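You operate a simulated robot arm through the tools that you are given. There is no shell and no other tool.

Carry out the task below with a simulated robot arm. There is one attempt and no reset: what you move stays moved.

Task
Clamp the blue-ended block and brush a patch of paste on its top.
Fine: the block lies in the flat vice already; pale green paste from the blue pot, by the small brush with the green back, on the bare steel of the top; the brush goes back to its spot; leave the stop and the other blocks. Set down upright: small brush with the green back. A coat counts when it lies all over at full strength: go over it till it gets no stronger.

It is judged by the outcome, as a careful person would: the job done as asked, and still so three seconds after it is handed in. It fails if anything else is knocked over, pushed out of place, dropped, spilled or broken.

Robot
A 7-joint arm with a two-finger parallel gripper, fixed in place. Base frame: the origin is at the foot of the arm, x ahead of it, y to its left, z up; the work surface is at about z = 868. Units: mm, degrees, N and s.
With the tool pointing down near the work surface it reaches from about 240 to 680 mm from the base axis. Its first joint turns from -66.0 to 66.0 degrees. Payload 2.4 kg.
The tool frame sits at the grasp point between the pads (the TCP): z along the fingers, y along the line on which they close. The tips reach 30 mm beyond it. The gripper opens to 94 mm. The fingers are 28 mm wide and 10 mm thick; the gripper's body (50 by 96 mm) begins 55 mm behind the TCP.
Orientation is told as [roll, pitch, yaw] about the base's x, y, z axes, in that order, counted from this pose: with the fingers straight down and closing along the base's y, the tool's x points along the base's -x, its y along +y and its z along -z.

Tools
- The arm moves only by the tool arm_command. Its arguments are lists of equal length, an entry for each row: "claw": the finger opening in mm, from 0 to 94; "translation": the shift along the base's x, y, z in mm, a list of three; "angular": the turn, a rotation vector about the base's x, y, z in degrees, a list of three. In form: {"claw": [claw, ...], "translation": [[tx, ty, tz], ...], "angular": [[wx, wy, wz], ...]}. A call has 1 to 20 rows; each row is the pose to reach, as a shift and turn from the pose commanded when the call began. A row lasts 0.2 s, in which the tool goes at most 50 mm and 8.6 degrees; a call with a longer step from one row to the next is refused whole, and so is a gripper value outside its range. Where a pose cannot be reached the arm comes as near as it can. A force on the tool above 40 N (or 10 N above the force at the start of the call, whichever is more), or a blocked arm, ends the call early, and 0.2 s more pass. The fingers move at their own pace (about 153 mm/s each) and stop on an object; they squeeze with about 41 N. The grip force told is the motor's: it shows also when the fingers shut on nothing. Time passes only in rows, and 0.2 s behind the last, so rows that repeat a pose let the fingers close. It gives the time, the measured TCP pose, the force on the tool (base axes), the opening and the grip force at its end, in the units of the frame above (readings bear some noise), with the torque about the TCP (base axes, N m) and any sound that the robot's microphone picked up.
- Cameras (640 x 400 px; columns grow to the right, rows downward): "scene" is fixed at [52.5, 491.6, 1439.8]; the picture's right is [-0.54, -0.84, 0.00], its down [-0.51, 0.33, -0.80] and it looks along [0.67, -0.43, -0.60] (base axes); focal length 329 px, centre (320, 200). "wrist" rides on the gripper at [76, 14, -103] in the tool frame; the picture's right is [-0.18, 0.98, 0.00], its down [-0.75, -0.14, -0.64] and it looks along [-0.63, -0.12, 0.77] (tool axes); focal length 243 px, centre (320, 200). There is no depth. A picture from a camera that has moved, and an enlarged one, comes with that camera's place and axes in the base frame and with its lens.
- get_image(camera): a new picture of that camera. It takes no simulated time.
- inspect(camera, box): a new picture of the part [left, top, right, bottom] of that camera's present view, enlarged. It takes no simulated time.
- close_job(): hands the job in; it is judged then, once.

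Nothing tells you positions but the pictures and the camera data. Unless the task says otherwise, let go and move clear before handing in.

The tools are called after ">>>" by a JSON object that holds its "api" and its "payload". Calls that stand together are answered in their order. arm_command: Moves the arm, as the interface text tells. Its arguments: {"type":"object","properties":{"claw":{"type":"array","items":{"type":"number"}},"translation":{"type":"array","items":{"type":"array","items":{"type":"number"}}},"angular":{"type":"array","items":{"type":"array","items":{"type":"number"}}}},"required":["claw","translation","angular"]} The other tools are called the same way: get_image (camera) takes a picture; inspect (camera, box) takes an enlarged picture of a part of a camera's view; close_job () hands the job in.

At the start:

```text
t: 0.0
ee_pos: [461.1, -57.5, 1206.7]
tool_rot: [0.0, 0.0, -0.1]
contact_force: [-0.8, 0.1, -0.1]
torque: [-0.01, 0.0, -0.03]
grip_width: 94.2
grasp_force: 0.1
```

scene: 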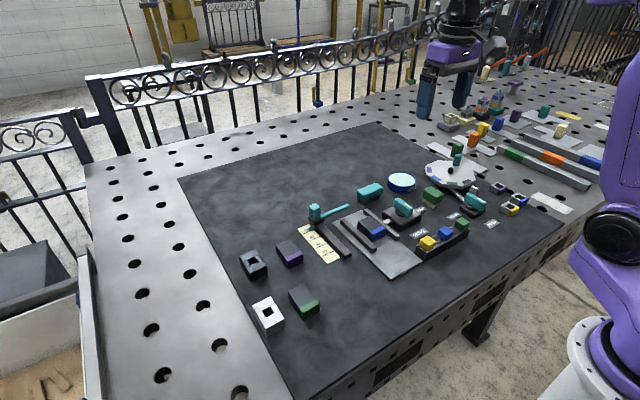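
wrist: 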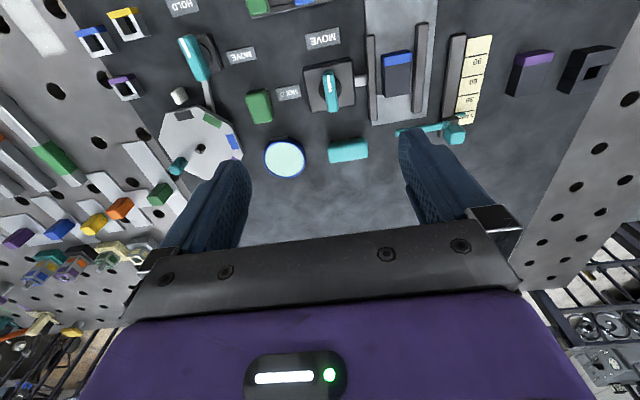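

I see a mat with a flat vice holding a blue-ended block, a teal-handled switch/lever with "MOVE/HOLD" labels, a pot with pale green paste, and several blocks and brushes. I'll look closer before moving.

>>> {"api": "inspect", "payload": {"camera": "scene", "box": [290, 160, 450, 290]}}

>>> {"api": "inspect", "payload": {"camera": "scene", "box": [400, 140, 580, 260]}}

>>> {"api": "inspect", "payload": {"camera": "wrist", "box": [230, 0, 500, 170]}}

>>> {"api": "inspect", "payload": {"camera": "wrist", "box": [60, 0, 330, 190]}}

>>> {"api": "inspect", "payload": {"camera": "scene", "box": [220, 180, 400, 340]}}

```text
3.08 times, centred on (370, 225) of scene
camera zoom: at [52.5, 491.6, 1439.8], right [-0.54, -0.84, 0.0], down [-0.51, 0.33, -0.8], along [0.67, -0.43, -0.6], focal length 1013 px, centre (166, 123)
```

zoom: 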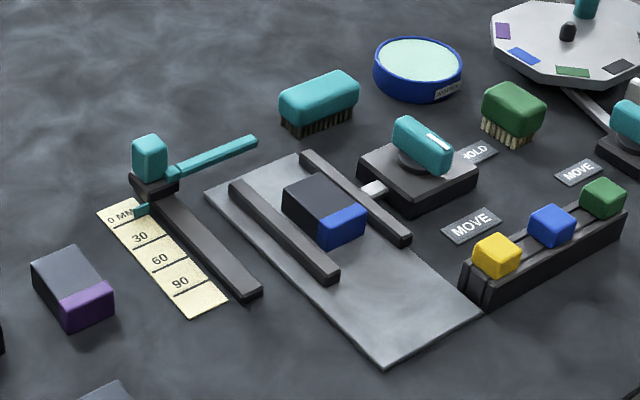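

```text
3.33 times, centred on (490, 200) of scene
camera zoom: at [52.5, 491.6, 1439.8], right [-0.54, -0.84, 0.0], down [-0.51, 0.33, -0.8], along [0.67, -0.43, -0.6], focal length 1097 px, centre (-247, 200)
```

zoom: 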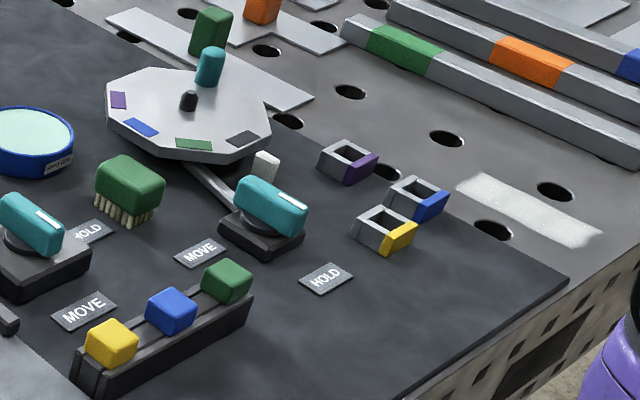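

```text
2.35 times, centred on (365, 85) of wrist
camera zoom: at [384.3, -45.1, 1310.1], right [0.18, 0.98, 0.0], down [0.75, -0.14, 0.64], along [0.63, -0.12, -0.77], focal length 571 px, centre (214, 471)
```

zoom: 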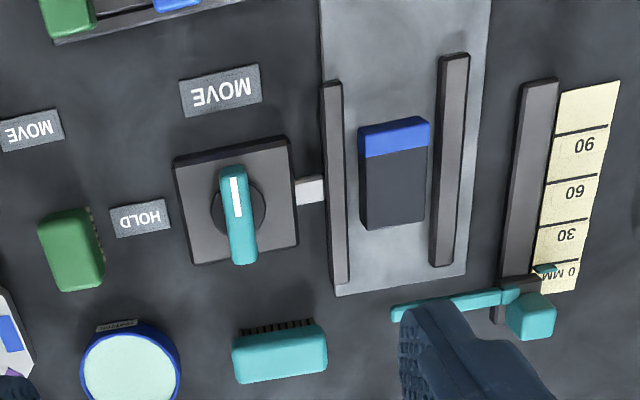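

```text
2.11 times, centred on (195, 95) of wrist
camera zoom: at [384.3, -45.1, 1310.1], right [0.18, 0.98, 0.0], down [0.75, -0.14, 0.64], along [0.63, -0.12, -0.77], focal length 511 px, centre (583, 421)
```

zoom: 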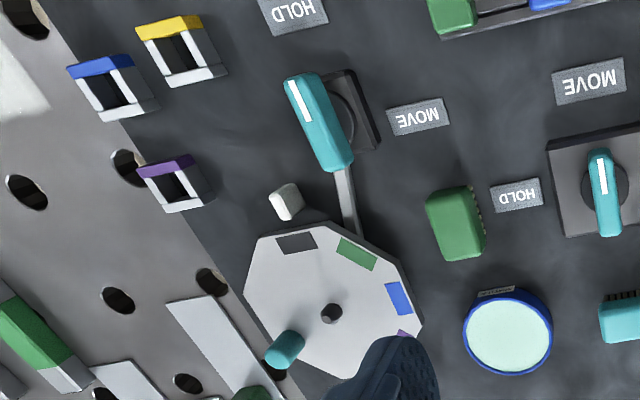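

```text
2.50 times, centred on (310, 260) of scene
camera zoom: at [52.5, 491.6, 1439.8], right [-0.54, -0.84, 0.0], down [-0.51, 0.33, -0.8], along [0.67, -0.43, -0.6], focal length 823 px, centre (345, 50)
```

zoom: 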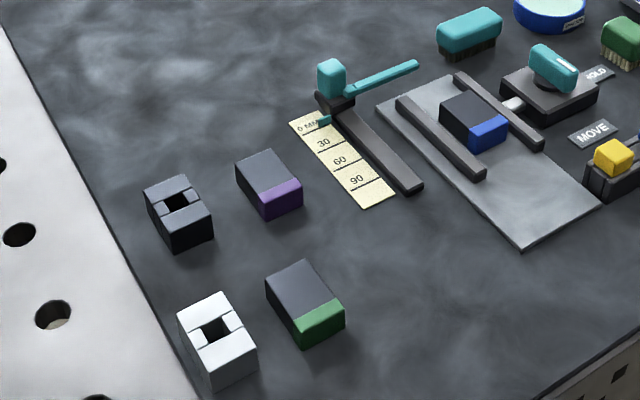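

The blue-ended block lies between the two vice rails at about (498, 53), its lever is near (500, -50) with the pointer at MOVE, the green-backed brush is near (495, -171) and the blue pot near (605, -157). I'll come down partway for a closer look from the wrist camera.

>>> {"api": "arm_command", "payload": {"claw": [94, 94, 94, 94], "translation": [[0, 0, -40], [0, 0, -80], [0, 0, -120], [0, 0, -120]], "angular": [[0, 0, 0], [0, 0, 0], [0, 0, 0], [0, 0, 0]]}}

>>> {"api": "get_image", "payload": {"camera": "wrist"}}

```text
t: 1.0
ee_pos: [460.8, -60.0, 1086.3]
tool_rot: [0.0, 0.0, 0.0]
contact_force: [1.1, 0.3, 0.1]
torque: [0.0, 0.02, 0.02]
grip_width: 94.1
grasp_force: 0.2
```

```text
taken
camera wrist: at [384.0, -44.8, 1189.7], right [0.18, 0.98, 0.0], down [0.75, -0.14, 0.64], along [0.63, -0.12, -0.77], focal length 243 px, centre (320, 200)
```

wrist: 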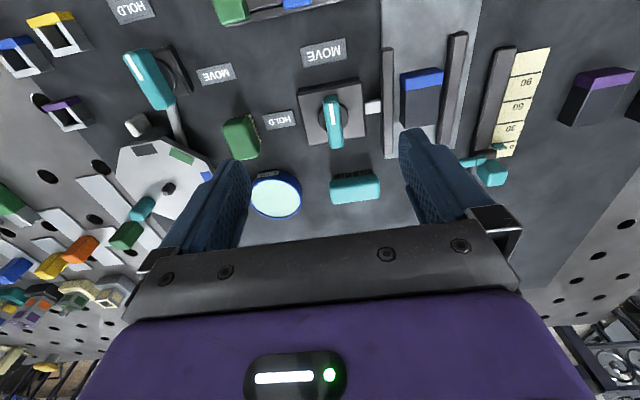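

The lever, block, brush and pot are all in view from here; I'll enlarge them to fix their positions.

>>> {"api": "inspect", "payload": {"camera": "wrist", "box": [280, 20, 480, 160]}}

>>> {"api": "inspect", "payload": {"camera": "wrist", "box": [190, 80, 390, 230]}}

>>> {"api": "inspect", "payload": {"camera": "scene", "box": [370, 160, 490, 240]}}

>>> {"api": "inspect", "payload": {"camera": "scene", "box": [330, 190, 430, 260]}}

```text
2.86 times, centred on (380, 90) of wrist
camera zoom: at [384.0, -44.8, 1189.7], right [0.18, 0.98, 0.0], down [0.75, -0.14, 0.64], along [0.63, -0.12, -0.77], focal length 693 px, centre (149, 514)
```

zoom: 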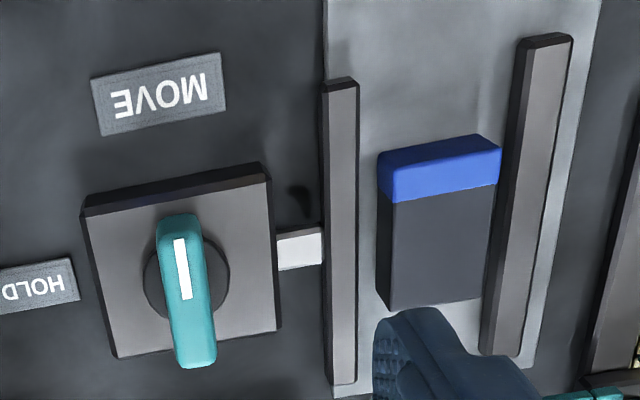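

```text
2.67 times, centred on (290, 155) of wrist
camera zoom: at [384.0, -44.8, 1189.7], right [0.18, 0.98, 0.0], down [0.75, -0.14, 0.64], along [0.63, -0.12, -0.77], focal length 647 px, centre (400, 320)
```

zoom: 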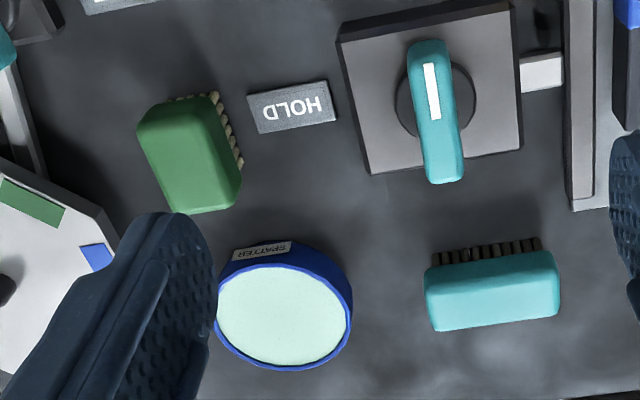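

```text
5.00 times, centred on (430, 200) of scene
camera zoom: at [52.5, 491.6, 1439.8], right [-0.54, -0.84, 0.0], down [-0.51, 0.33, -0.8], along [0.67, -0.43, -0.6], focal length 1646 px, centre (-230, 200)
```

zoom: 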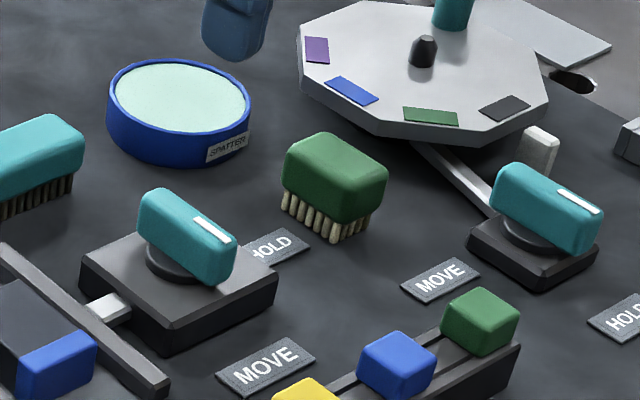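

```text
5.71 times, centred on (380, 225) of scene
camera zoom: at [52.5, 491.6, 1439.8], right [-0.54, -0.84, 0.0], down [-0.51, 0.33, -0.8], along [0.67, -0.43, -0.6], focal length 1881 px, centre (-23, 57)
```

zoom: 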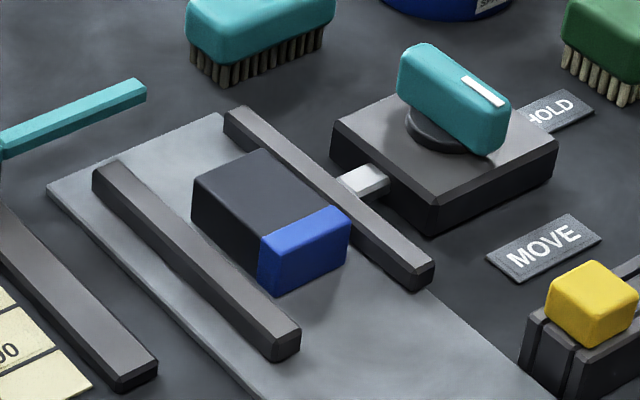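

The knob axis is near (495, -49) with its handle top at about z 927; the pointer is at MOVE (toward the base) and HOLD lies toward -y, so it needs a turn of +90° seen from above. I'll move above the knob and have another look before gripping.

>>> {"api": "arm_command", "payload": {"claw": [94, 70, 60, 60], "translation": [[15, 4, -30], [34, 9, -60], [34, 9, -90], [34, 9, -90]], "angular": [[0, 0, 0], [0, 0, 0], [0, 0, 0], [0, 0, 0]]}}

>>> {"api": "get_image", "payload": {"camera": "wrist"}}

>>> {"api": "get_image", "payload": {"camera": "scene"}}

```text
t: 2.0
ee_pos: [493.7, -48.3, 998.0]
tool_rot: [0.1, 0.0, 0.0]
contact_force: [0.8, 0.2, -0.1]
torque: [-0.03, -0.01, 0.0]
grip_width: 60.0
grasp_force: 0.1
```

```text
taken
camera wrist: at [417.0, -35.2, 1101.4], right [0.18, 0.98, 0.0], down [0.75, -0.14, 0.64], along [0.63, -0.12, -0.77], focal length 243 px, centre (320, 200)
```

wrist: 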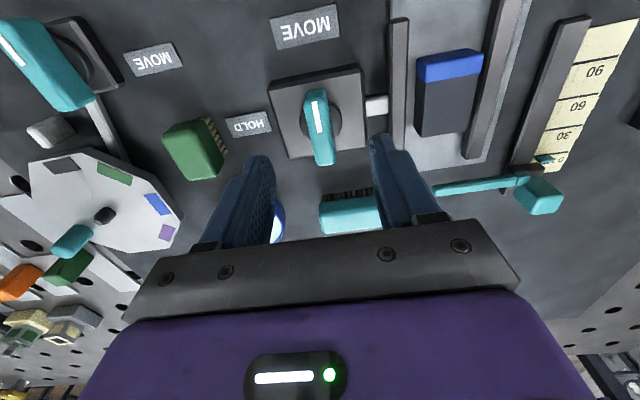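

```text
taken
```

scene: 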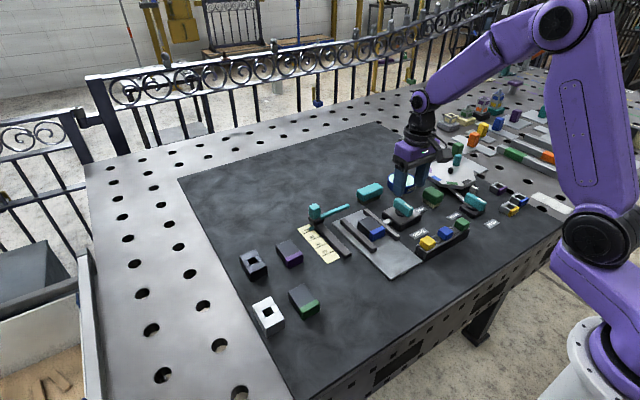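

>>> {"api": "inspect", "payload": {"camera": "wrist", "box": [255, 55, 415, 175]}}

>>> {"api": "inspect", "payload": {"camera": "wrist", "box": [400, 0, 600, 220]}}

>>> {"api": "inspect", "payload": {"camera": "wrist", "box": [150, 90, 260, 190]}}

```text
3.33 times, centred on (335, 115) of wrist
camera zoom: at [417.0, -35.2, 1101.4], right [0.18, 0.98, 0.0], down [0.75, -0.14, 0.64], along [0.63, -0.12, -0.77], focal length 809 px, centre (270, 483)
```

zoom: 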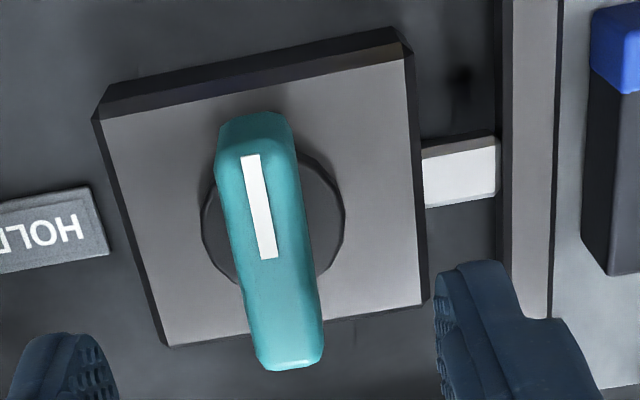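

```text
1.82 times, centred on (500, 110) of wrist
camera zoom: at [417.0, -35.2, 1101.4], right [0.18, 0.98, 0.0], down [0.75, -0.14, 0.64], along [0.63, -0.12, -0.77], focal length 441 px, centre (-7, 364)
```

zoom: 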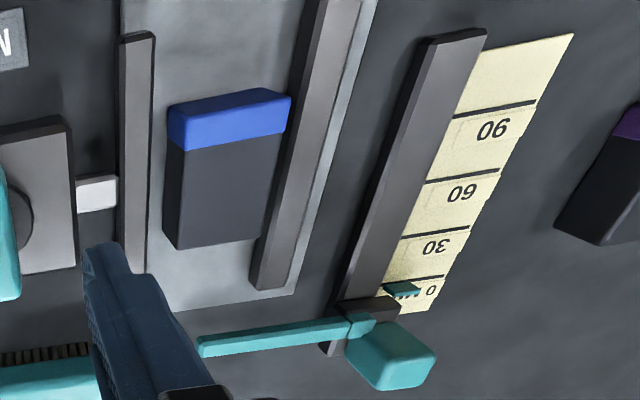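

```text
4.00 times, centred on (205, 140) of wrist
camera zoom: at [417.0, -35.2, 1101.4], right [0.18, 0.98, 0.0], down [0.75, -0.14, 0.64], along [0.63, -0.12, -0.77], focal length 970 px, centre (780, 440)
```

zoom: 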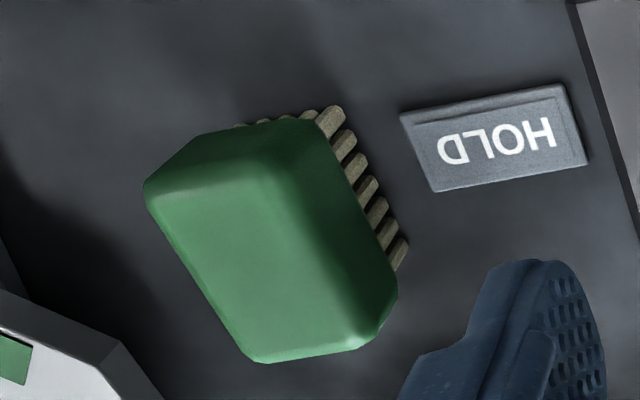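

I'll test in free air that the wrist can turn +90° here, before I grip the lever.

>>> {"api": "arm_command", "payload": {"claw": [60, 60, 60, 60, 60, 60, 60, 60, 60, 60, 60, 60], "translation": [[0, 0, 0], [0, 0, 0], [0, 0, 0], [0, 0, 0], [0, 0, 0], [0, 0, 0], [0, 0, 0], [0, 0, 0], [0, 0, 0], [0, 0, 0], [0, 0, 0], [0, 0, 0]], "angular": [[0, 0, 8], [0, 0, 16], [0, 0, 24], [0, 0, 32], [0, 0, 40], [0, 0, 48], [0, 0, 56], [0, 0, 64], [0, 0, 72], [0, 0, 80], [0, 0, 88], [0, 0, 92]]}}

>>> {"api": "get_image", "payload": {"camera": "wrist"}}

```text
t: 4.6
ee_pos: [495.4, -50.0, 997.1]
tool_rot: [0.0, 0.0, 92.2]
contact_force: [0.7, 0.7, -0.1]
torque: [0.0, 0.0, -0.01]
grip_width: 60.3
grasp_force: 0.1
```

```text
taken
camera wrist: at [483.4, -127.2, 1100.1], right [-0.99, 0.15, 0.0], down [0.11, 0.76, 0.64], along [0.09, 0.64, -0.77], focal length 243 px, centre (320, 200)
```

wrist: 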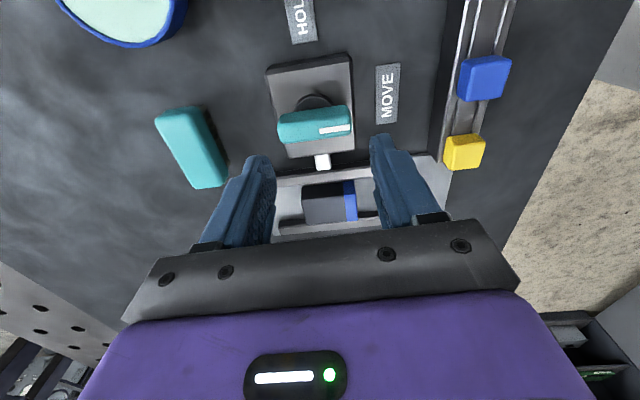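

>>> {"api": "inspect", "payload": {"camera": "wrist", "box": [250, 40, 410, 180]}}

>>> {"api": "inspect", "payload": {"camera": "wrist", "box": [260, 140, 400, 240]}}

```text
2.86 times, centred on (330, 110) of wrist
camera zoom: at [483.4, -127.2, 1100.1], right [-0.99, 0.15, 0.0], down [0.11, 0.76, 0.64], along [0.09, 0.64, -0.77], focal length 693 px, centre (291, 457)
```

zoom: 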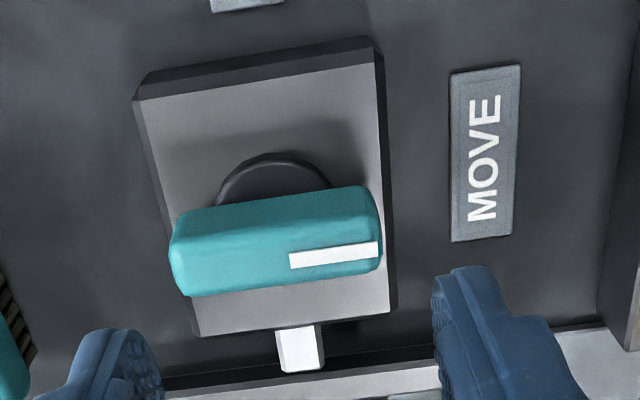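

```text
4.00 times, centred on (330, 190) of wrist
camera zoom: at [483.4, -127.2, 1100.1], right [-0.99, 0.15, 0.0], down [0.11, 0.76, 0.64], along [0.09, 0.64, -0.77], focal length 970 px, centre (280, 240)
```

zoom: 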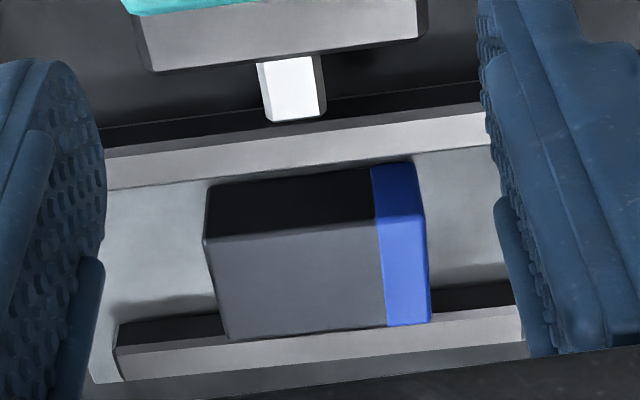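

The wrist turns freely to +92°. From the two views the lever's axis is at about (499, -50), its top at z 925. I'll turn back to 0° and come down around the handle with open fingers.

>>> {"api": "arm_command", "payload": {"claw": [60, 60, 60, 60, 60, 60, 60, 60, 60, 60, 60, 60, 60, 60, 60, 60, 60], "translation": [[0, 0, 0], [0, 0, 0], [0, 0, 0], [0, 0, 0], [0, 0, 0], [0, 0, 0], [0, 0, 0], [0, 0, 0], [0, 0, 0], [2, 0, 0], [5, -0.5, 0], [5, -0.5, 0], [5, -0.5, -20], [5, -0.5, -40], [5, -0.5, -55], [5, -0.5, -65], [5, -0.5, -65]], "angular": [[0, 0, -8], [0, 0, -16], [0, 0, -24], [0, 0, -32], [0, 0, -40], [0, 0, -48], [0, 0, -56], [0, 0, -64], [0, 0, -72], [0, 0, -80], [0, 0, -88], [0, 0, -92], [0, 0, -92], [0, 0, -92], [0, 0, -92], [0, 0, -92], [0, 0, -92]]}}

>>> {"api": "get_image", "payload": {"camera": "wrist"}}

>>> {"api": "inspect", "payload": {"camera": "scene", "box": [330, 150, 480, 260]}}

```text
t: 8.2
ee_pos: [500.3, -53.8, 931.6]
tool_rot: [-0.1, 0.0, -0.1]
contact_force: [0.4, 0.6, 0.0]
torque: [0.0, 0.0, 0.0]
grip_width: 60.0
grasp_force: 0.1
```

```text
taken
camera wrist: at [423.2, -37.8, 1035.6], right [0.18, 0.98, 0.0], down [0.75, -0.14, 0.64], along [0.63, -0.12, -0.77], focal length 243 px, centre (320, 200)
```

wrist: 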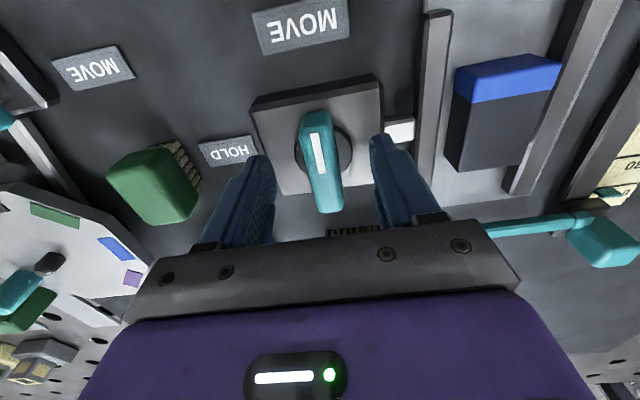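

```text
3.64 times, centred on (405, 205) of scene
camera zoom: at [52.5, 491.6, 1439.8], right [-0.54, -0.84, 0.0], down [-0.51, 0.33, -0.8], along [0.67, -0.43, -0.6], focal length 1197 px, centre (11, 182)
```

zoom: 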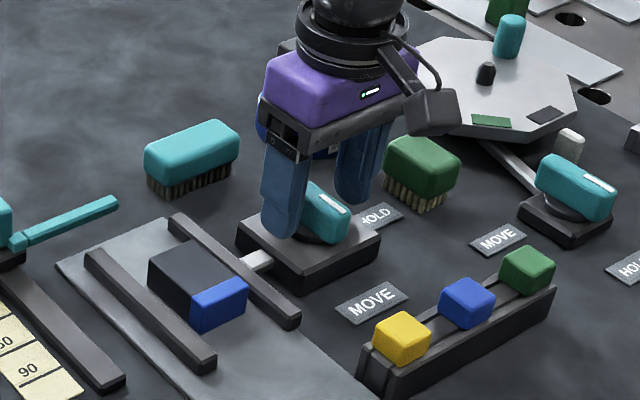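

The handle sits between the fingers and nothing is touching. I'll close on it.

>>> {"api": "arm_command", "payload": {"claw": [30, 10, 10, 10], "translation": [[0, 0, 0], [0, 0, 0], [0, 0, 0], [0, 0, 0]], "angular": [[0, 0, 0], [0, 0, 0], [0, 0, 0], [0, 0, 0]]}}

>>> {"api": "get_image", "payload": {"camera": "wrist"}}

```text
t: 9.2
ee_pos: [498.8, -49.9, 932.0]
tool_rot: [-0.1, 0.0, 0.1]
contact_force: [-0.8, 18.2, -2.1]
torque: [0.31, -0.2, 0.02]
grip_width: 17.9
grasp_force: 45.5
```

```text
taken
camera wrist: at [423.2, -35.9, 1035.7], right [0.18, 0.98, 0.0], down [0.75, -0.14, 0.64], along [0.63, -0.12, -0.77], focal length 243 px, centre (320, 200)
```

wrist: 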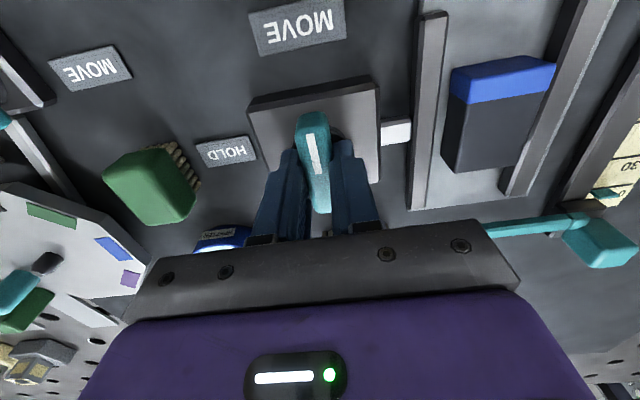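

Gripped with an opening of 17.9 mm, the handle pulling the tool about 2 mm toward +y, so I'll take that offset out while turning the first half.

>>> {"api": "arm_command", "payload": {"claw": [10, 10, 10, 10, 10, 10, 10], "translation": [[0, 1.9, 0], [0, 1.9, 0], [0, 1.9, 0], [0, 1.9, 0], [0, 1.9, 0], [0, 1.9, 0], [0, 1.9, 0]], "angular": [[0, 0, 0], [0, 0, 7], [0, 0, 14], [0, 0, 21], [0, 0, 28], [0, 0, 35], [0, 0, 42]]}}

>>> {"api": "get_image", "payload": {"camera": "wrist"}}

```text
t: 10.8
ee_pos: [500.0, -49.7, 931.2]
tool_rot: [0.0, -0.1, 42.1]
contact_force: [-7.0, 3.7, 9.5]
torque: [1.06, -0.96, -0.01]
grip_width: 17.8
grasp_force: 45.1
```

```text
taken
camera wrist: at [433.2, -90.3, 1035.6], right [-0.52, 0.85, 0.0], down [0.65, 0.4, 0.64], along [0.55, 0.33, -0.77], focal length 243 px, centre (320, 200)
```

wrist: 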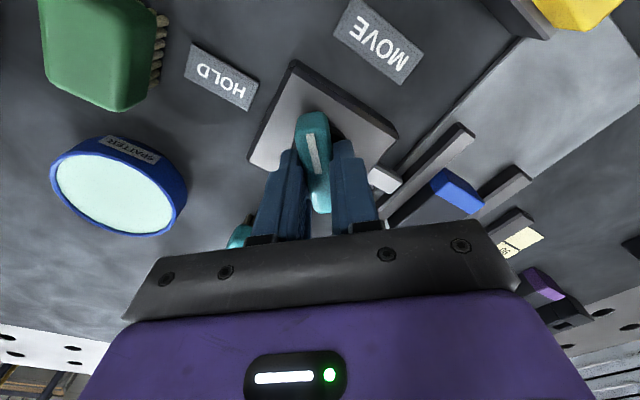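

The lever is turning with the gripper and the pointer is about halfway. I'll turn it the rest of the way to HOLD.

>>> {"api": "arm_command", "payload": {"claw": [10, 10, 10, 10, 10, 10, 10, 10], "translation": [[0, 0, 0], [0, 0, 0], [0, 0, 0], [0, 0, 0], [0, 0, 0], [0, 0, 0], [0, 0, 0], [0, 0, 0]], "angular": [[0, 0, 7], [0, 0, 14], [0, 0, 21], [0, 0, 28], [0, 0, 35], [0, 0, 42], [0, 0, 48], [0, 0, 48]]}}

>>> {"api": "get_image", "payload": {"camera": "wrist"}}

>>> {"api": "inspect", "payload": {"camera": "scene", "box": [330, 150, 480, 260]}}

```text
t: 12.6
ee_pos: [499.8, -49.6, 932.5]
tool_rot: [-0.1, 0.0, 90.0]
contact_force: [-5.5, -5.1, 27.5]
torque: [0.18, 0.25, -0.1]
grip_width: 17.9
grasp_force: 45.1
```

```text
taken
camera wrist: at [484.9, -126.0, 1035.6], right [-0.98, 0.18, 0.0], down [0.14, 0.75, 0.64], along [0.12, 0.63, -0.77], focal length 243 px, centre (320, 200)
```

wrist: 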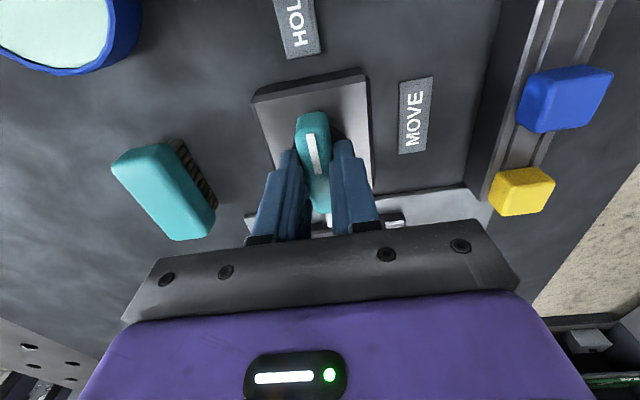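

```text
3.64 times, centred on (405, 205) of scene
camera zoom: at [51.9, 491.5, 1439.8], right [-0.54, -0.84, 0.0], down [-0.51, 0.33, -0.8], along [0.67, -0.43, -0.6], focal length 1197 px, centre (11, 182)
```

zoom: 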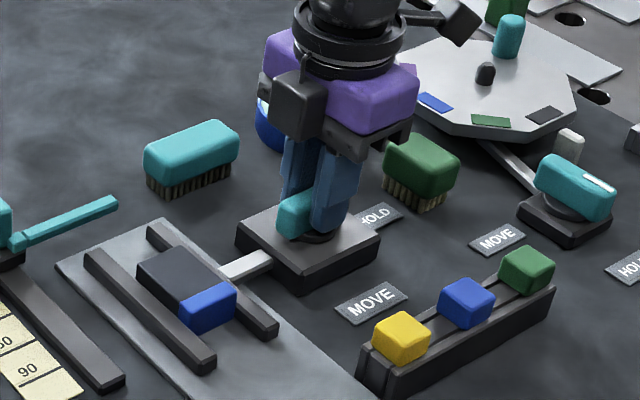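

The jaw has slid across and pressed the block against the far rail, and the pointer faces HOLD. I'll release, rise and check that it stays.

>>> {"api": "arm_command", "payload": {"claw": [30, 60, 60, 60, 60, 60, 60], "translation": [[0, 0, 0], [0, 0, 0], [0, 0, 0], [0, 0, 20], [0, 0, 60], [0, 0, 100], [0, 0, 100]], "angular": [[0, 0, 0], [0, 0, 0], [0, 0, 0], [0, 0, 0], [0, 0, 0], [0, 0, 0], [0, 0, 0]]}}

>>> {"api": "get_image", "payload": {"camera": "wrist"}}

>>> {"api": "inspect", "payload": {"camera": "scene", "box": [330, 150, 480, 260]}}

```text
t: 14.2
ee_pos: [501.5, -51.7, 1033.9]
tool_rot: [0.0, 0.0, 90.1]
contact_force: [-0.3, -0.7, 0.3]
torque: [-0.03, 0.0, -0.03]
grip_width: 60.2
grasp_force: 0.0
```

```text
taken
camera wrist: at [486.1, -126.6, 1137.4], right [-0.98, 0.18, 0.0], down [0.14, 0.75, 0.64], along [0.12, 0.63, -0.77], focal length 243 px, centre (320, 200)
```

wrist: 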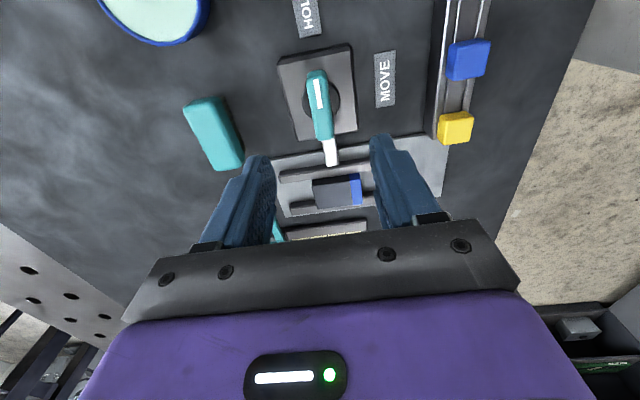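

```text
3.64 times, centred on (405, 205) of scene
camera zoom: at [52.5, 491.6, 1439.8], right [-0.54, -0.84, 0.0], down [-0.51, 0.33, -0.8], along [0.67, -0.43, -0.6], focal length 1197 px, centre (11, 182)
```

zoom: 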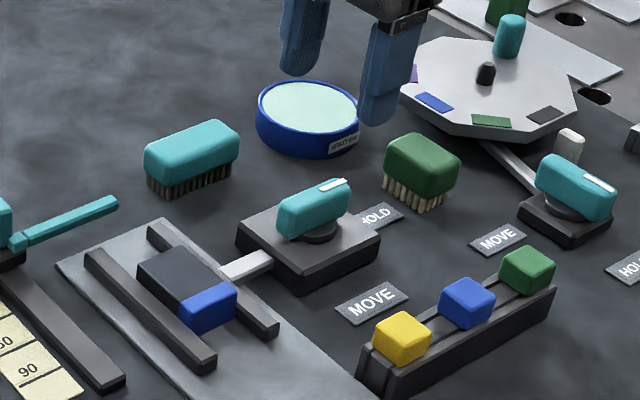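

The lever stayed at HOLD and the block is squeezed between the rails. I'll check the jaw contact up close, then move over toward the green-backed brush.

>>> {"api": "inspect", "payload": {"camera": "wrist", "box": [260, 130, 400, 230]}}

>>> {"api": "inspect", "payload": {"camera": "scene", "box": [340, 200, 410, 250]}}

>>> {"api": "arm_command", "payload": {"claw": [70, 80, 80, 80, 80, 80, 80, 80, 80, 80, 80, 80, 80, 80], "translation": [[0, 0, 20], [0, -10, 20], [0, -20, 20], [0, -30, 20], [0, -45, 20], [0, -60, 20], [0, -75, 20], [0, -90, 20], [0, -105, 20], [0, -120, 20], [0, -120, 20], [0, -120, 20], [0, -120, 20], [0, -120, 20]], "angular": [[0, 0, 0], [0, 0, -8], [0, 0, -16], [0, 0, -24], [0, 0, -32], [0, 0, -40], [0, 0, -48], [0, 0, -56], [0, 0, -64], [0, 0, -72], [0, 0, -80], [0, 0, -88], [0, 0, -90], [0, 0, -90]]}}

>>> {"api": "get_image", "payload": {"camera": "wrist"}}

```text
4.00 times, centred on (330, 180) of wrist
camera zoom: at [486.1, -126.6, 1137.4], right [-0.98, 0.18, 0.0], down [0.14, 0.75, 0.64], along [0.12, 0.63, -0.77], focal length 970 px, centre (280, 280)
```

zoom: 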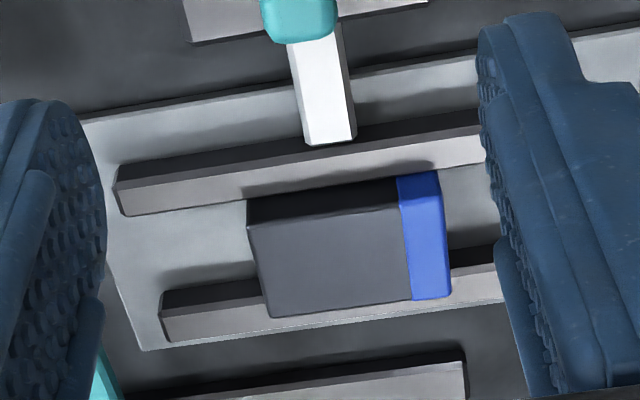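

```text
8.00 times, centred on (375, 225) of scene
camera zoom: at [52.5, 491.6, 1439.8], right [-0.54, -0.84, 0.0], down [-0.51, 0.33, -0.8], along [0.67, -0.43, -0.6], focal length 2634 px, centre (-120, 0)
```

zoom: 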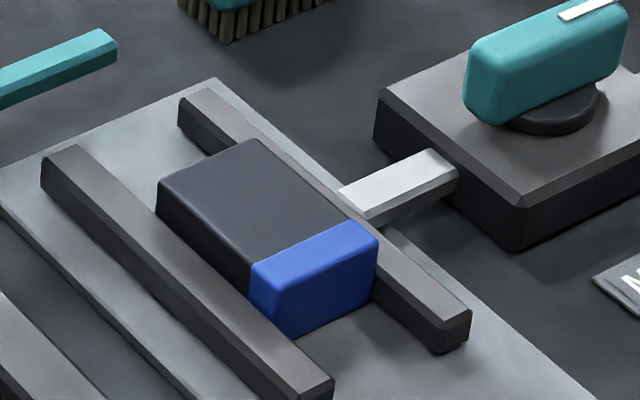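

```text
t: 17.2
ee_pos: [500.4, -169.5, 1050.8]
tool_rot: [0.0, 0.0, -0.1]
contact_force: [0.4, -0.2, 0.3]
torque: [0.0, 0.04, 0.01]
grip_width: 79.9
grasp_force: 0.0
```

```text
taken
camera wrist: at [423.5, -154.2, 1155.0], right [0.19, 0.98, 0.0], down [0.75, -0.14, 0.64], along [0.63, -0.12, -0.77], focal length 243 px, centre (320, 200)
```

wrist: 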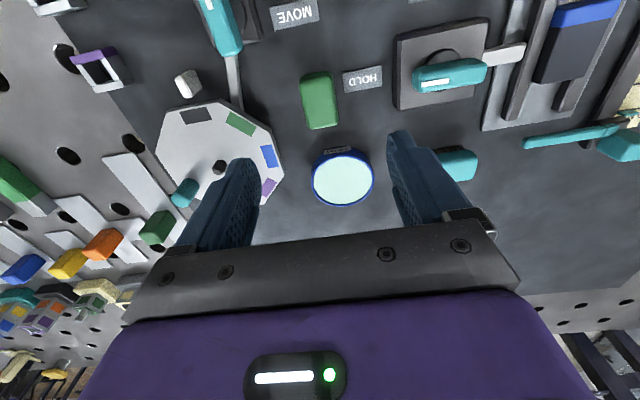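

The block is clamped between both rails. Now the brush: I'll enlarge it to get its place and heading.

>>> {"api": "inspect", "payload": {"camera": "wrist", "box": [270, 50, 390, 150]}}

>>> {"api": "inspect", "payload": {"camera": "wrist", "box": [290, 120, 490, 240]}}

>>> {"api": "inspect", "payload": {"camera": "scene", "box": [380, 160, 480, 230]}}

```text
4.00 times, centred on (330, 100) of wrist
camera zoom: at [423.5, -154.2, 1155.0], right [0.19, 0.98, 0.0], down [0.75, -0.14, 0.64], along [0.63, -0.12, -0.77], focal length 970 px, centre (280, 600)
```

zoom: 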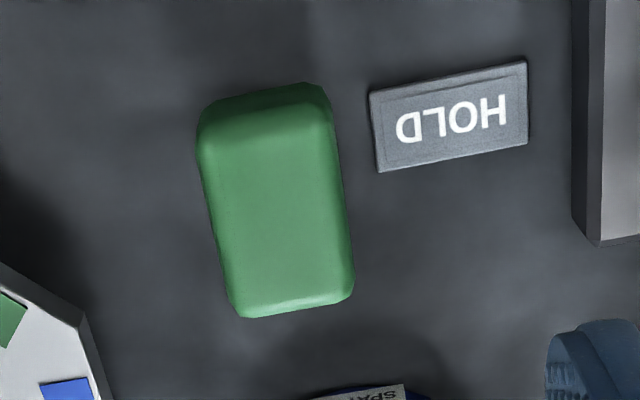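

```text
3.20 times, centred on (390, 180) of wrist
camera zoom: at [423.5, -154.2, 1155.0], right [0.19, 0.98, 0.0], down [0.75, -0.14, 0.64], along [0.63, -0.12, -0.77], focal length 776 px, centre (96, 264)
```

zoom: 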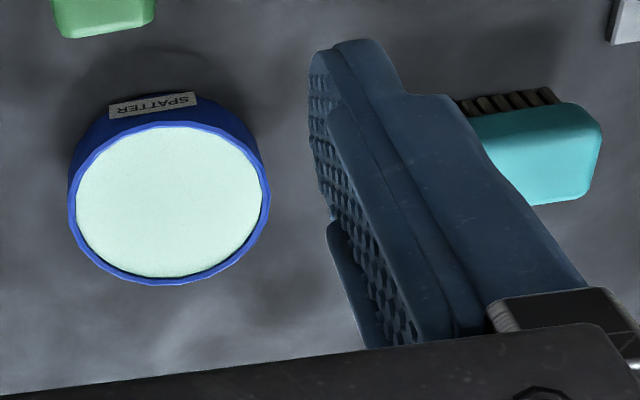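

```text
5.71 times, centred on (430, 195) of scene
camera zoom: at [52.5, 491.6, 1439.8], right [-0.54, -0.84, 0.0], down [-0.51, 0.33, -0.8], along [0.67, -0.43, -0.6], focal length 1881 px, centre (-309, 229)
```

zoom: 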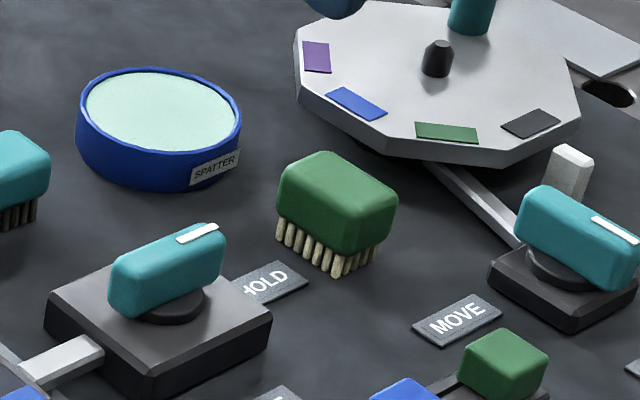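

The green-backed brush stands bristles-down, centred at about (504, -169), back about 46 × 33 mm aligned with x, top at z 909. I'll open to 60 mm and come down above it, then check alignment.

>>> {"api": "arm_command", "payload": {"claw": [70, 60, 60, 60, 60], "translation": [[4, -0.8, -30], [4, -0.8, -60], [4, -0.8, -85], [4, -0.8, -95], [4, -0.8, -95]], "angular": [[0, 0, 0], [0, 0, 0], [0, 0, 0], [0, 0, 0], [0, 0, 0]]}}

>>> {"api": "get_image", "payload": {"camera": "wrist"}}

>>> {"api": "inspect", "payload": {"camera": "scene", "box": [360, 130, 500, 240]}}

```text
t: 18.4
ee_pos: [505.7, -169.0, 957.6]
tool_rot: [0.0, 0.0, 0.0]
contact_force: [-0.3, -0.2, 0.6]
torque: [0.03, -0.01, 0.03]
grip_width: 60.0
grasp_force: 0.0
```

```text
taken
camera wrist: at [427.4, -154.8, 1060.8], right [0.18, 0.98, 0.0], down [0.75, -0.14, 0.64], along [0.63, -0.12, -0.77], focal length 243 px, centre (320, 200)
```

wrist: 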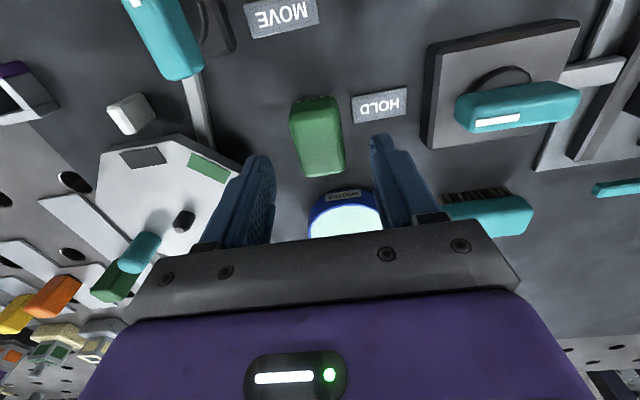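

```text
3.64 times, centred on (430, 185) of scene
camera zoom: at [52.5, 491.6, 1439.8], right [-0.54, -0.84, 0.0], down [-0.51, 0.33, -0.8], along [0.67, -0.43, -0.6], focal length 1197 px, centre (-80, 254)
```

zoom: 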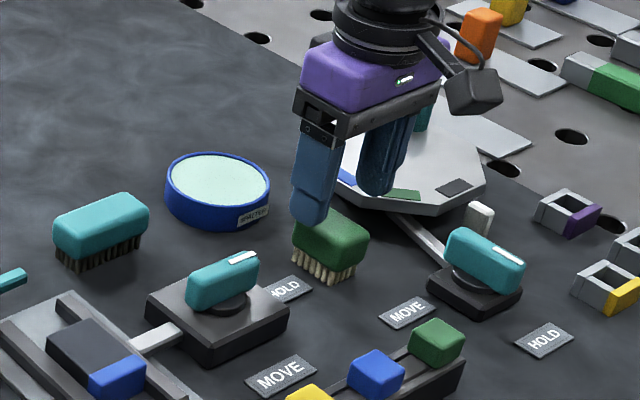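

>>> {"api": "inspect", "payload": {"camera": "wrist", "box": [260, 80, 400, 200]}}

```text
3.33 times, centred on (330, 140) of wrist
camera zoom: at [427.4, -154.8, 1060.8], right [0.18, 0.98, 0.0], down [0.75, -0.14, 0.64], along [0.63, -0.12, -0.77], focal length 809 px, centre (287, 400)
```

zoom: 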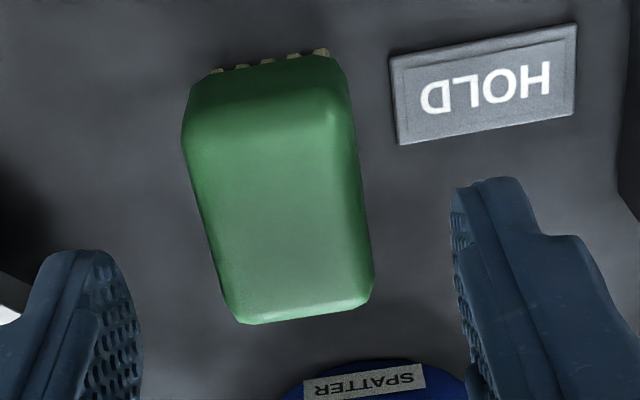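

The brush is centred within about 1–2 mm of the tool; I'll nudge over, lower so the tips reach the lower edge of the green back, and close.

>>> {"api": "arm_command", "payload": {"claw": [60, 60, 60, 60, 40, 25, 25, 25], "translation": [[1.3, -1, -15], [1.3, -1, -30], [1.3, -1, -40], [1.3, -1, -40], [1.3, -1, -40], [1.3, -1, -40], [1.3, -1, -40], [1.3, -1, -40]], "angular": [[0, 0, 0], [0, 0, 0], [0, 0, 0], [0, 0, 0], [0, 0, 0], [0, 0, 0], [0, 0, 0], [0, 0, 0]]}}

>>> {"api": "get_image", "payload": {"camera": "wrist"}}

>>> {"api": "inspect", "payload": {"camera": "scene", "box": [380, 150, 480, 230]}}

```text
t: 20.2
ee_pos: [506.2, -170.5, 915.9]
tool_rot: [0.0, 0.0, 0.0]
contact_force: [-0.1, 0.0, 4.0]
torque: [0.06, 0.01, 0.0]
grip_width: 32.7
grasp_force: 41.1
```

```text
taken
camera wrist: at [428.7, -156.3, 1020.6], right [0.18, 0.98, 0.0], down [0.75, -0.14, 0.64], along [0.63, -0.12, -0.77], focal length 243 px, centre (320, 200)
```

wrist: 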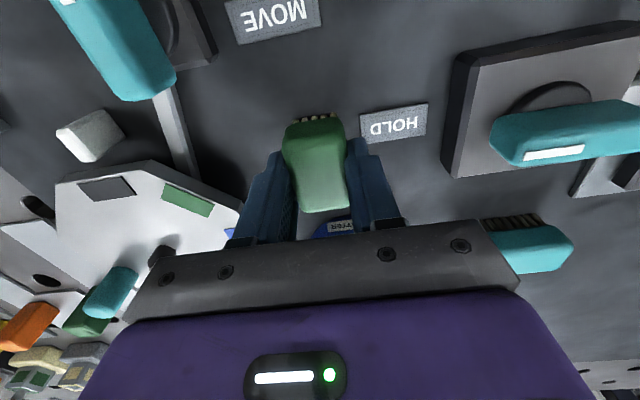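

```text
5.00 times, centred on (430, 190) of scene
camera zoom: at [52.4, 491.6, 1439.8], right [-0.54, -0.84, 0.0], down [-0.51, 0.33, -0.8], along [0.67, -0.43, -0.6], focal length 1646 px, centre (-230, 250)
```

zoom: 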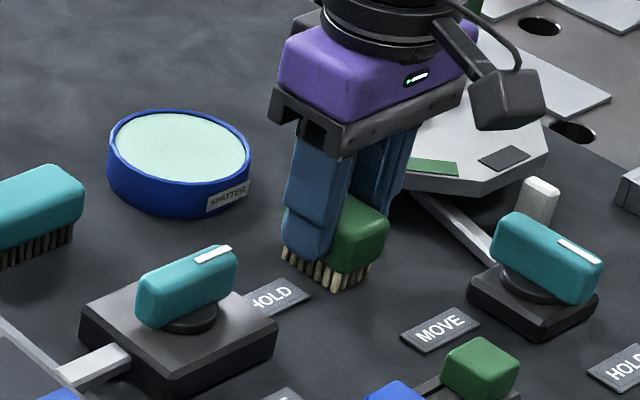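

The brush is held by its back (opening 32.7 mm). I'll lift it straight up and check it hangs squarely.

>>> {"api": "arm_command", "payload": {"claw": [25, 25, 25, 25, 25, 25], "translation": [[0, 0, 5], [0, 0, 20], [0, 0, 40], [0, 0, 60], [0, 0, 70], [0, 0, 70]], "angular": [[0, 0, 0], [0, 0, 0], [0, 0, 0], [0, 0, 0], [0, 0, 0], [0, 0, 0]]}}

>>> {"api": "get_image", "payload": {"camera": "wrist"}}

>>> {"api": "inspect", "payload": {"camera": "scene", "box": [380, 130, 480, 210]}}

```text
t: 21.6
ee_pos: [507.1, -171.2, 985.6]
tool_rot: [0.1, 0.0, 0.0]
contact_force: [-1.5, 1.0, 0.1]
torque: [0.02, 0.0, -0.01]
grip_width: 32.8
grasp_force: 41.1
```

```text
taken
camera wrist: at [429.8, -157.5, 1089.6], right [0.18, 0.98, 0.0], down [0.75, -0.14, 0.64], along [0.63, -0.12, -0.77], focal length 243 px, centre (320, 200)
```

wrist: 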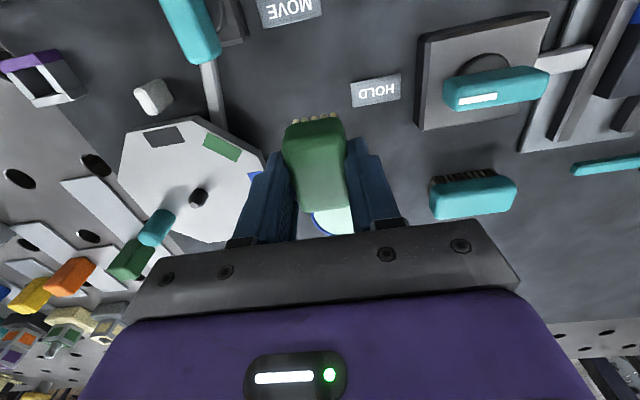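

```text
5.00 times, centred on (430, 170) of scene
camera zoom: at [52.5, 491.6, 1439.8], right [-0.54, -0.84, 0.0], down [-0.51, 0.33, -0.8], along [0.67, -0.43, -0.6], focal length 1646 px, centre (-230, 350)
```

zoom: 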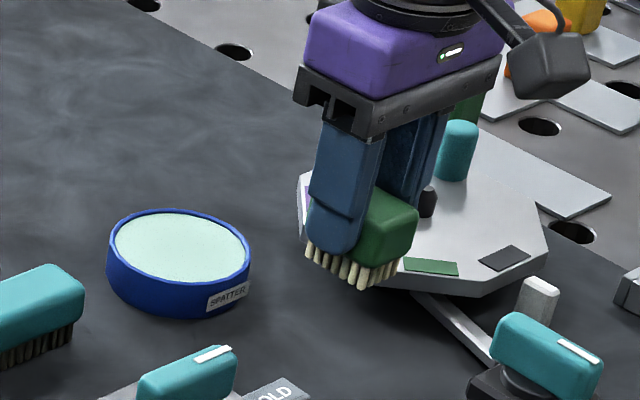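

Brush hangs straight and clear. Next I'll carry it over the pot at about (614, -158), staying high.

>>> {"api": "arm_command", "payload": {"claw": [25, 25, 25, 25, 25, 25], "translation": [[20, 2, 0], [45, 5, 0], [70, 8, 0], [95, 10, 0], [108.7, 11.7, 0], [108.7, 11.7, 0]], "angular": [[0, 0, 0], [0, 0, 0], [0, 0, 0], [0, 0, 0], [0, 0, 0], [0, 0, 0]]}}

>>> {"api": "get_image", "payload": {"camera": "wrist"}}

>>> {"api": "inspect", "payload": {"camera": "scene", "box": [350, 110, 470, 200]}}

```text
t: 23.0
ee_pos: [615.4, -158.2, 987.9]
tool_rot: [0.1, 0.0, 0.0]
contact_force: [-0.6, -0.5, -0.5]
torque: [-0.02, 0.0, -0.03]
grip_width: 32.9
grasp_force: 41.4
```

```text
taken
camera wrist: at [538.1, -144.4, 1091.0], right [0.18, 0.98, 0.0], down [0.75, -0.14, 0.64], along [0.63, -0.12, -0.77], focal length 243 px, centre (320, 200)
```

wrist: 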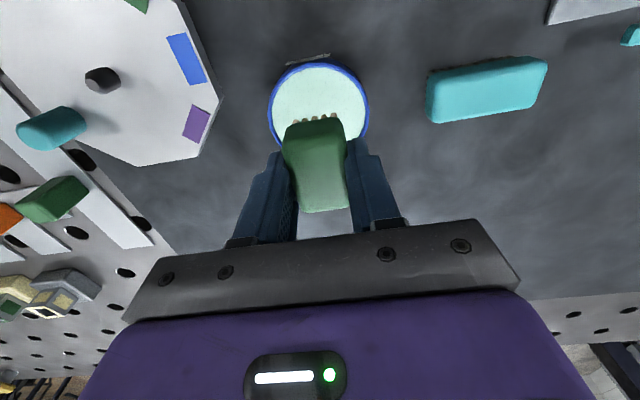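

```text
4.44 times, centred on (410, 155) of scene
camera zoom: at [52.5, 491.6, 1439.8], right [-0.54, -0.84, 0.0], down [-0.51, 0.33, -0.8], along [0.67, -0.43, -0.6], focal length 1463 px, centre (-80, 400)
```

zoom: 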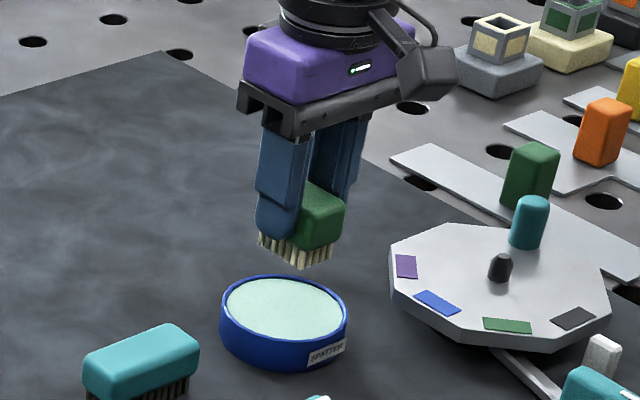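

The brush is centred over the pot. I'll lower it until the bristle tips are about level with the rim, then feel for the paste in small steps.

>>> {"api": "arm_command", "payload": {"claw": [25, 25, 25, 25, 25], "translation": [[0.6, 0.6, -15], [0.6, 0.6, -30], [0.6, 0.6, -40], [0.6, 0.6, -44], [0.6, 0.6, -44]], "angular": [[0, 0, 0], [0, 0, 0], [0, 0, 0], [0, 0, 0], [0, 0, 0]]}}

>>> {"api": "inspect", "payload": {"camera": "scene", "box": [370, 140, 450, 200]}}

>>> {"api": "get_image", "payload": {"camera": "wrist"}}

```text
t: 24.2
ee_pos: [615.7, -160.7, 942.8]
tool_rot: [0.1, 0.0, 0.0]
contact_force: [1.1, 0.6, -0.7]
torque: [0.01, 0.01, 0.03]
grip_width: 32.8
grasp_force: 41.2
```

```text
6.67 times, centred on (410, 170) of scene
camera zoom: at [52.5, 491.6, 1439.8], right [-0.54, -0.84, 0.0], down [-0.51, 0.33, -0.8], along [0.67, -0.43, -0.6], focal length 2195 px, centre (-280, 400)
```

zoom: 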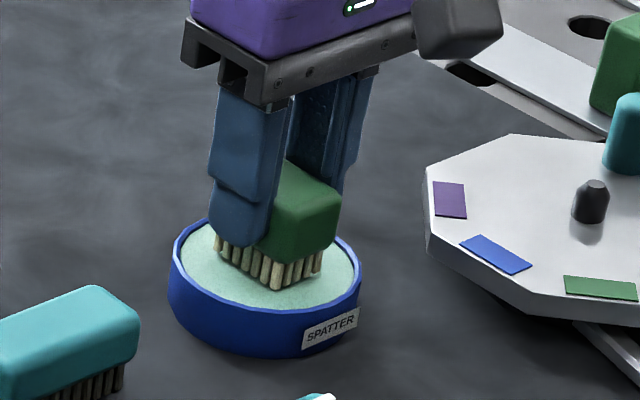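

```text
taken
camera wrist: at [538.2, -144.5, 1046.7], right [0.18, 0.98, 0.0], down [0.75, -0.14, 0.64], along [0.63, -0.12, -0.77], focal length 243 px, centre (320, 200)
```

wrist: 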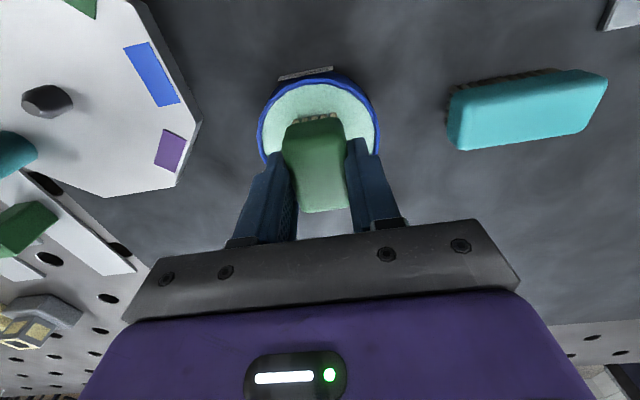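

Bristle tips are just above the paste and well inside the rim. I'll lower a few millimetres at a time, watching the force.

>>> {"api": "arm_command", "payload": {"claw": [25, 25, 25], "translation": [[0, 0, -1.5], [0, 0, -3], [0, 0, -3]], "angular": [[0, 0, 0], [0, 0, 0], [0, 0, 0]]}}

>>> {"api": "inspect", "payload": {"camera": "scene", "box": [370, 140, 450, 200]}}

```text
t: 25.0
ee_pos: [615.9, -158.2, 941.9]
tool_rot: [0.1, -0.1, 0.0]
contact_force: [-8.0, 1.6, 22.5]
torque: [0.08, 0.49, -0.04]
grip_width: 32.6
grasp_force: 41.0
```

```text
6.67 times, centred on (410, 170) of scene
camera zoom: at [51.8, 491.8, 1439.8], right [-0.54, -0.84, 0.0], down [-0.51, 0.33, -0.8], along [0.67, -0.43, -0.6], focal length 2195 px, centre (-280, 400)
```

zoom: 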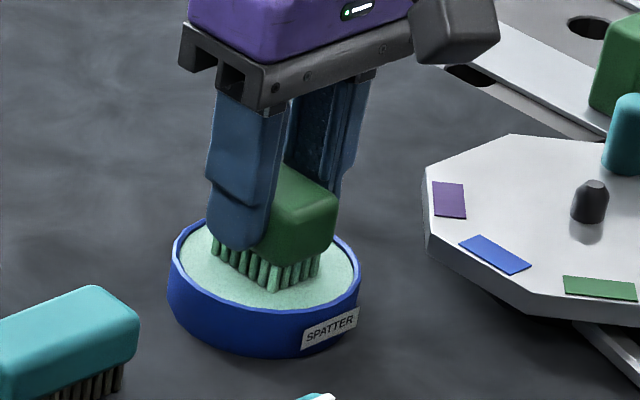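

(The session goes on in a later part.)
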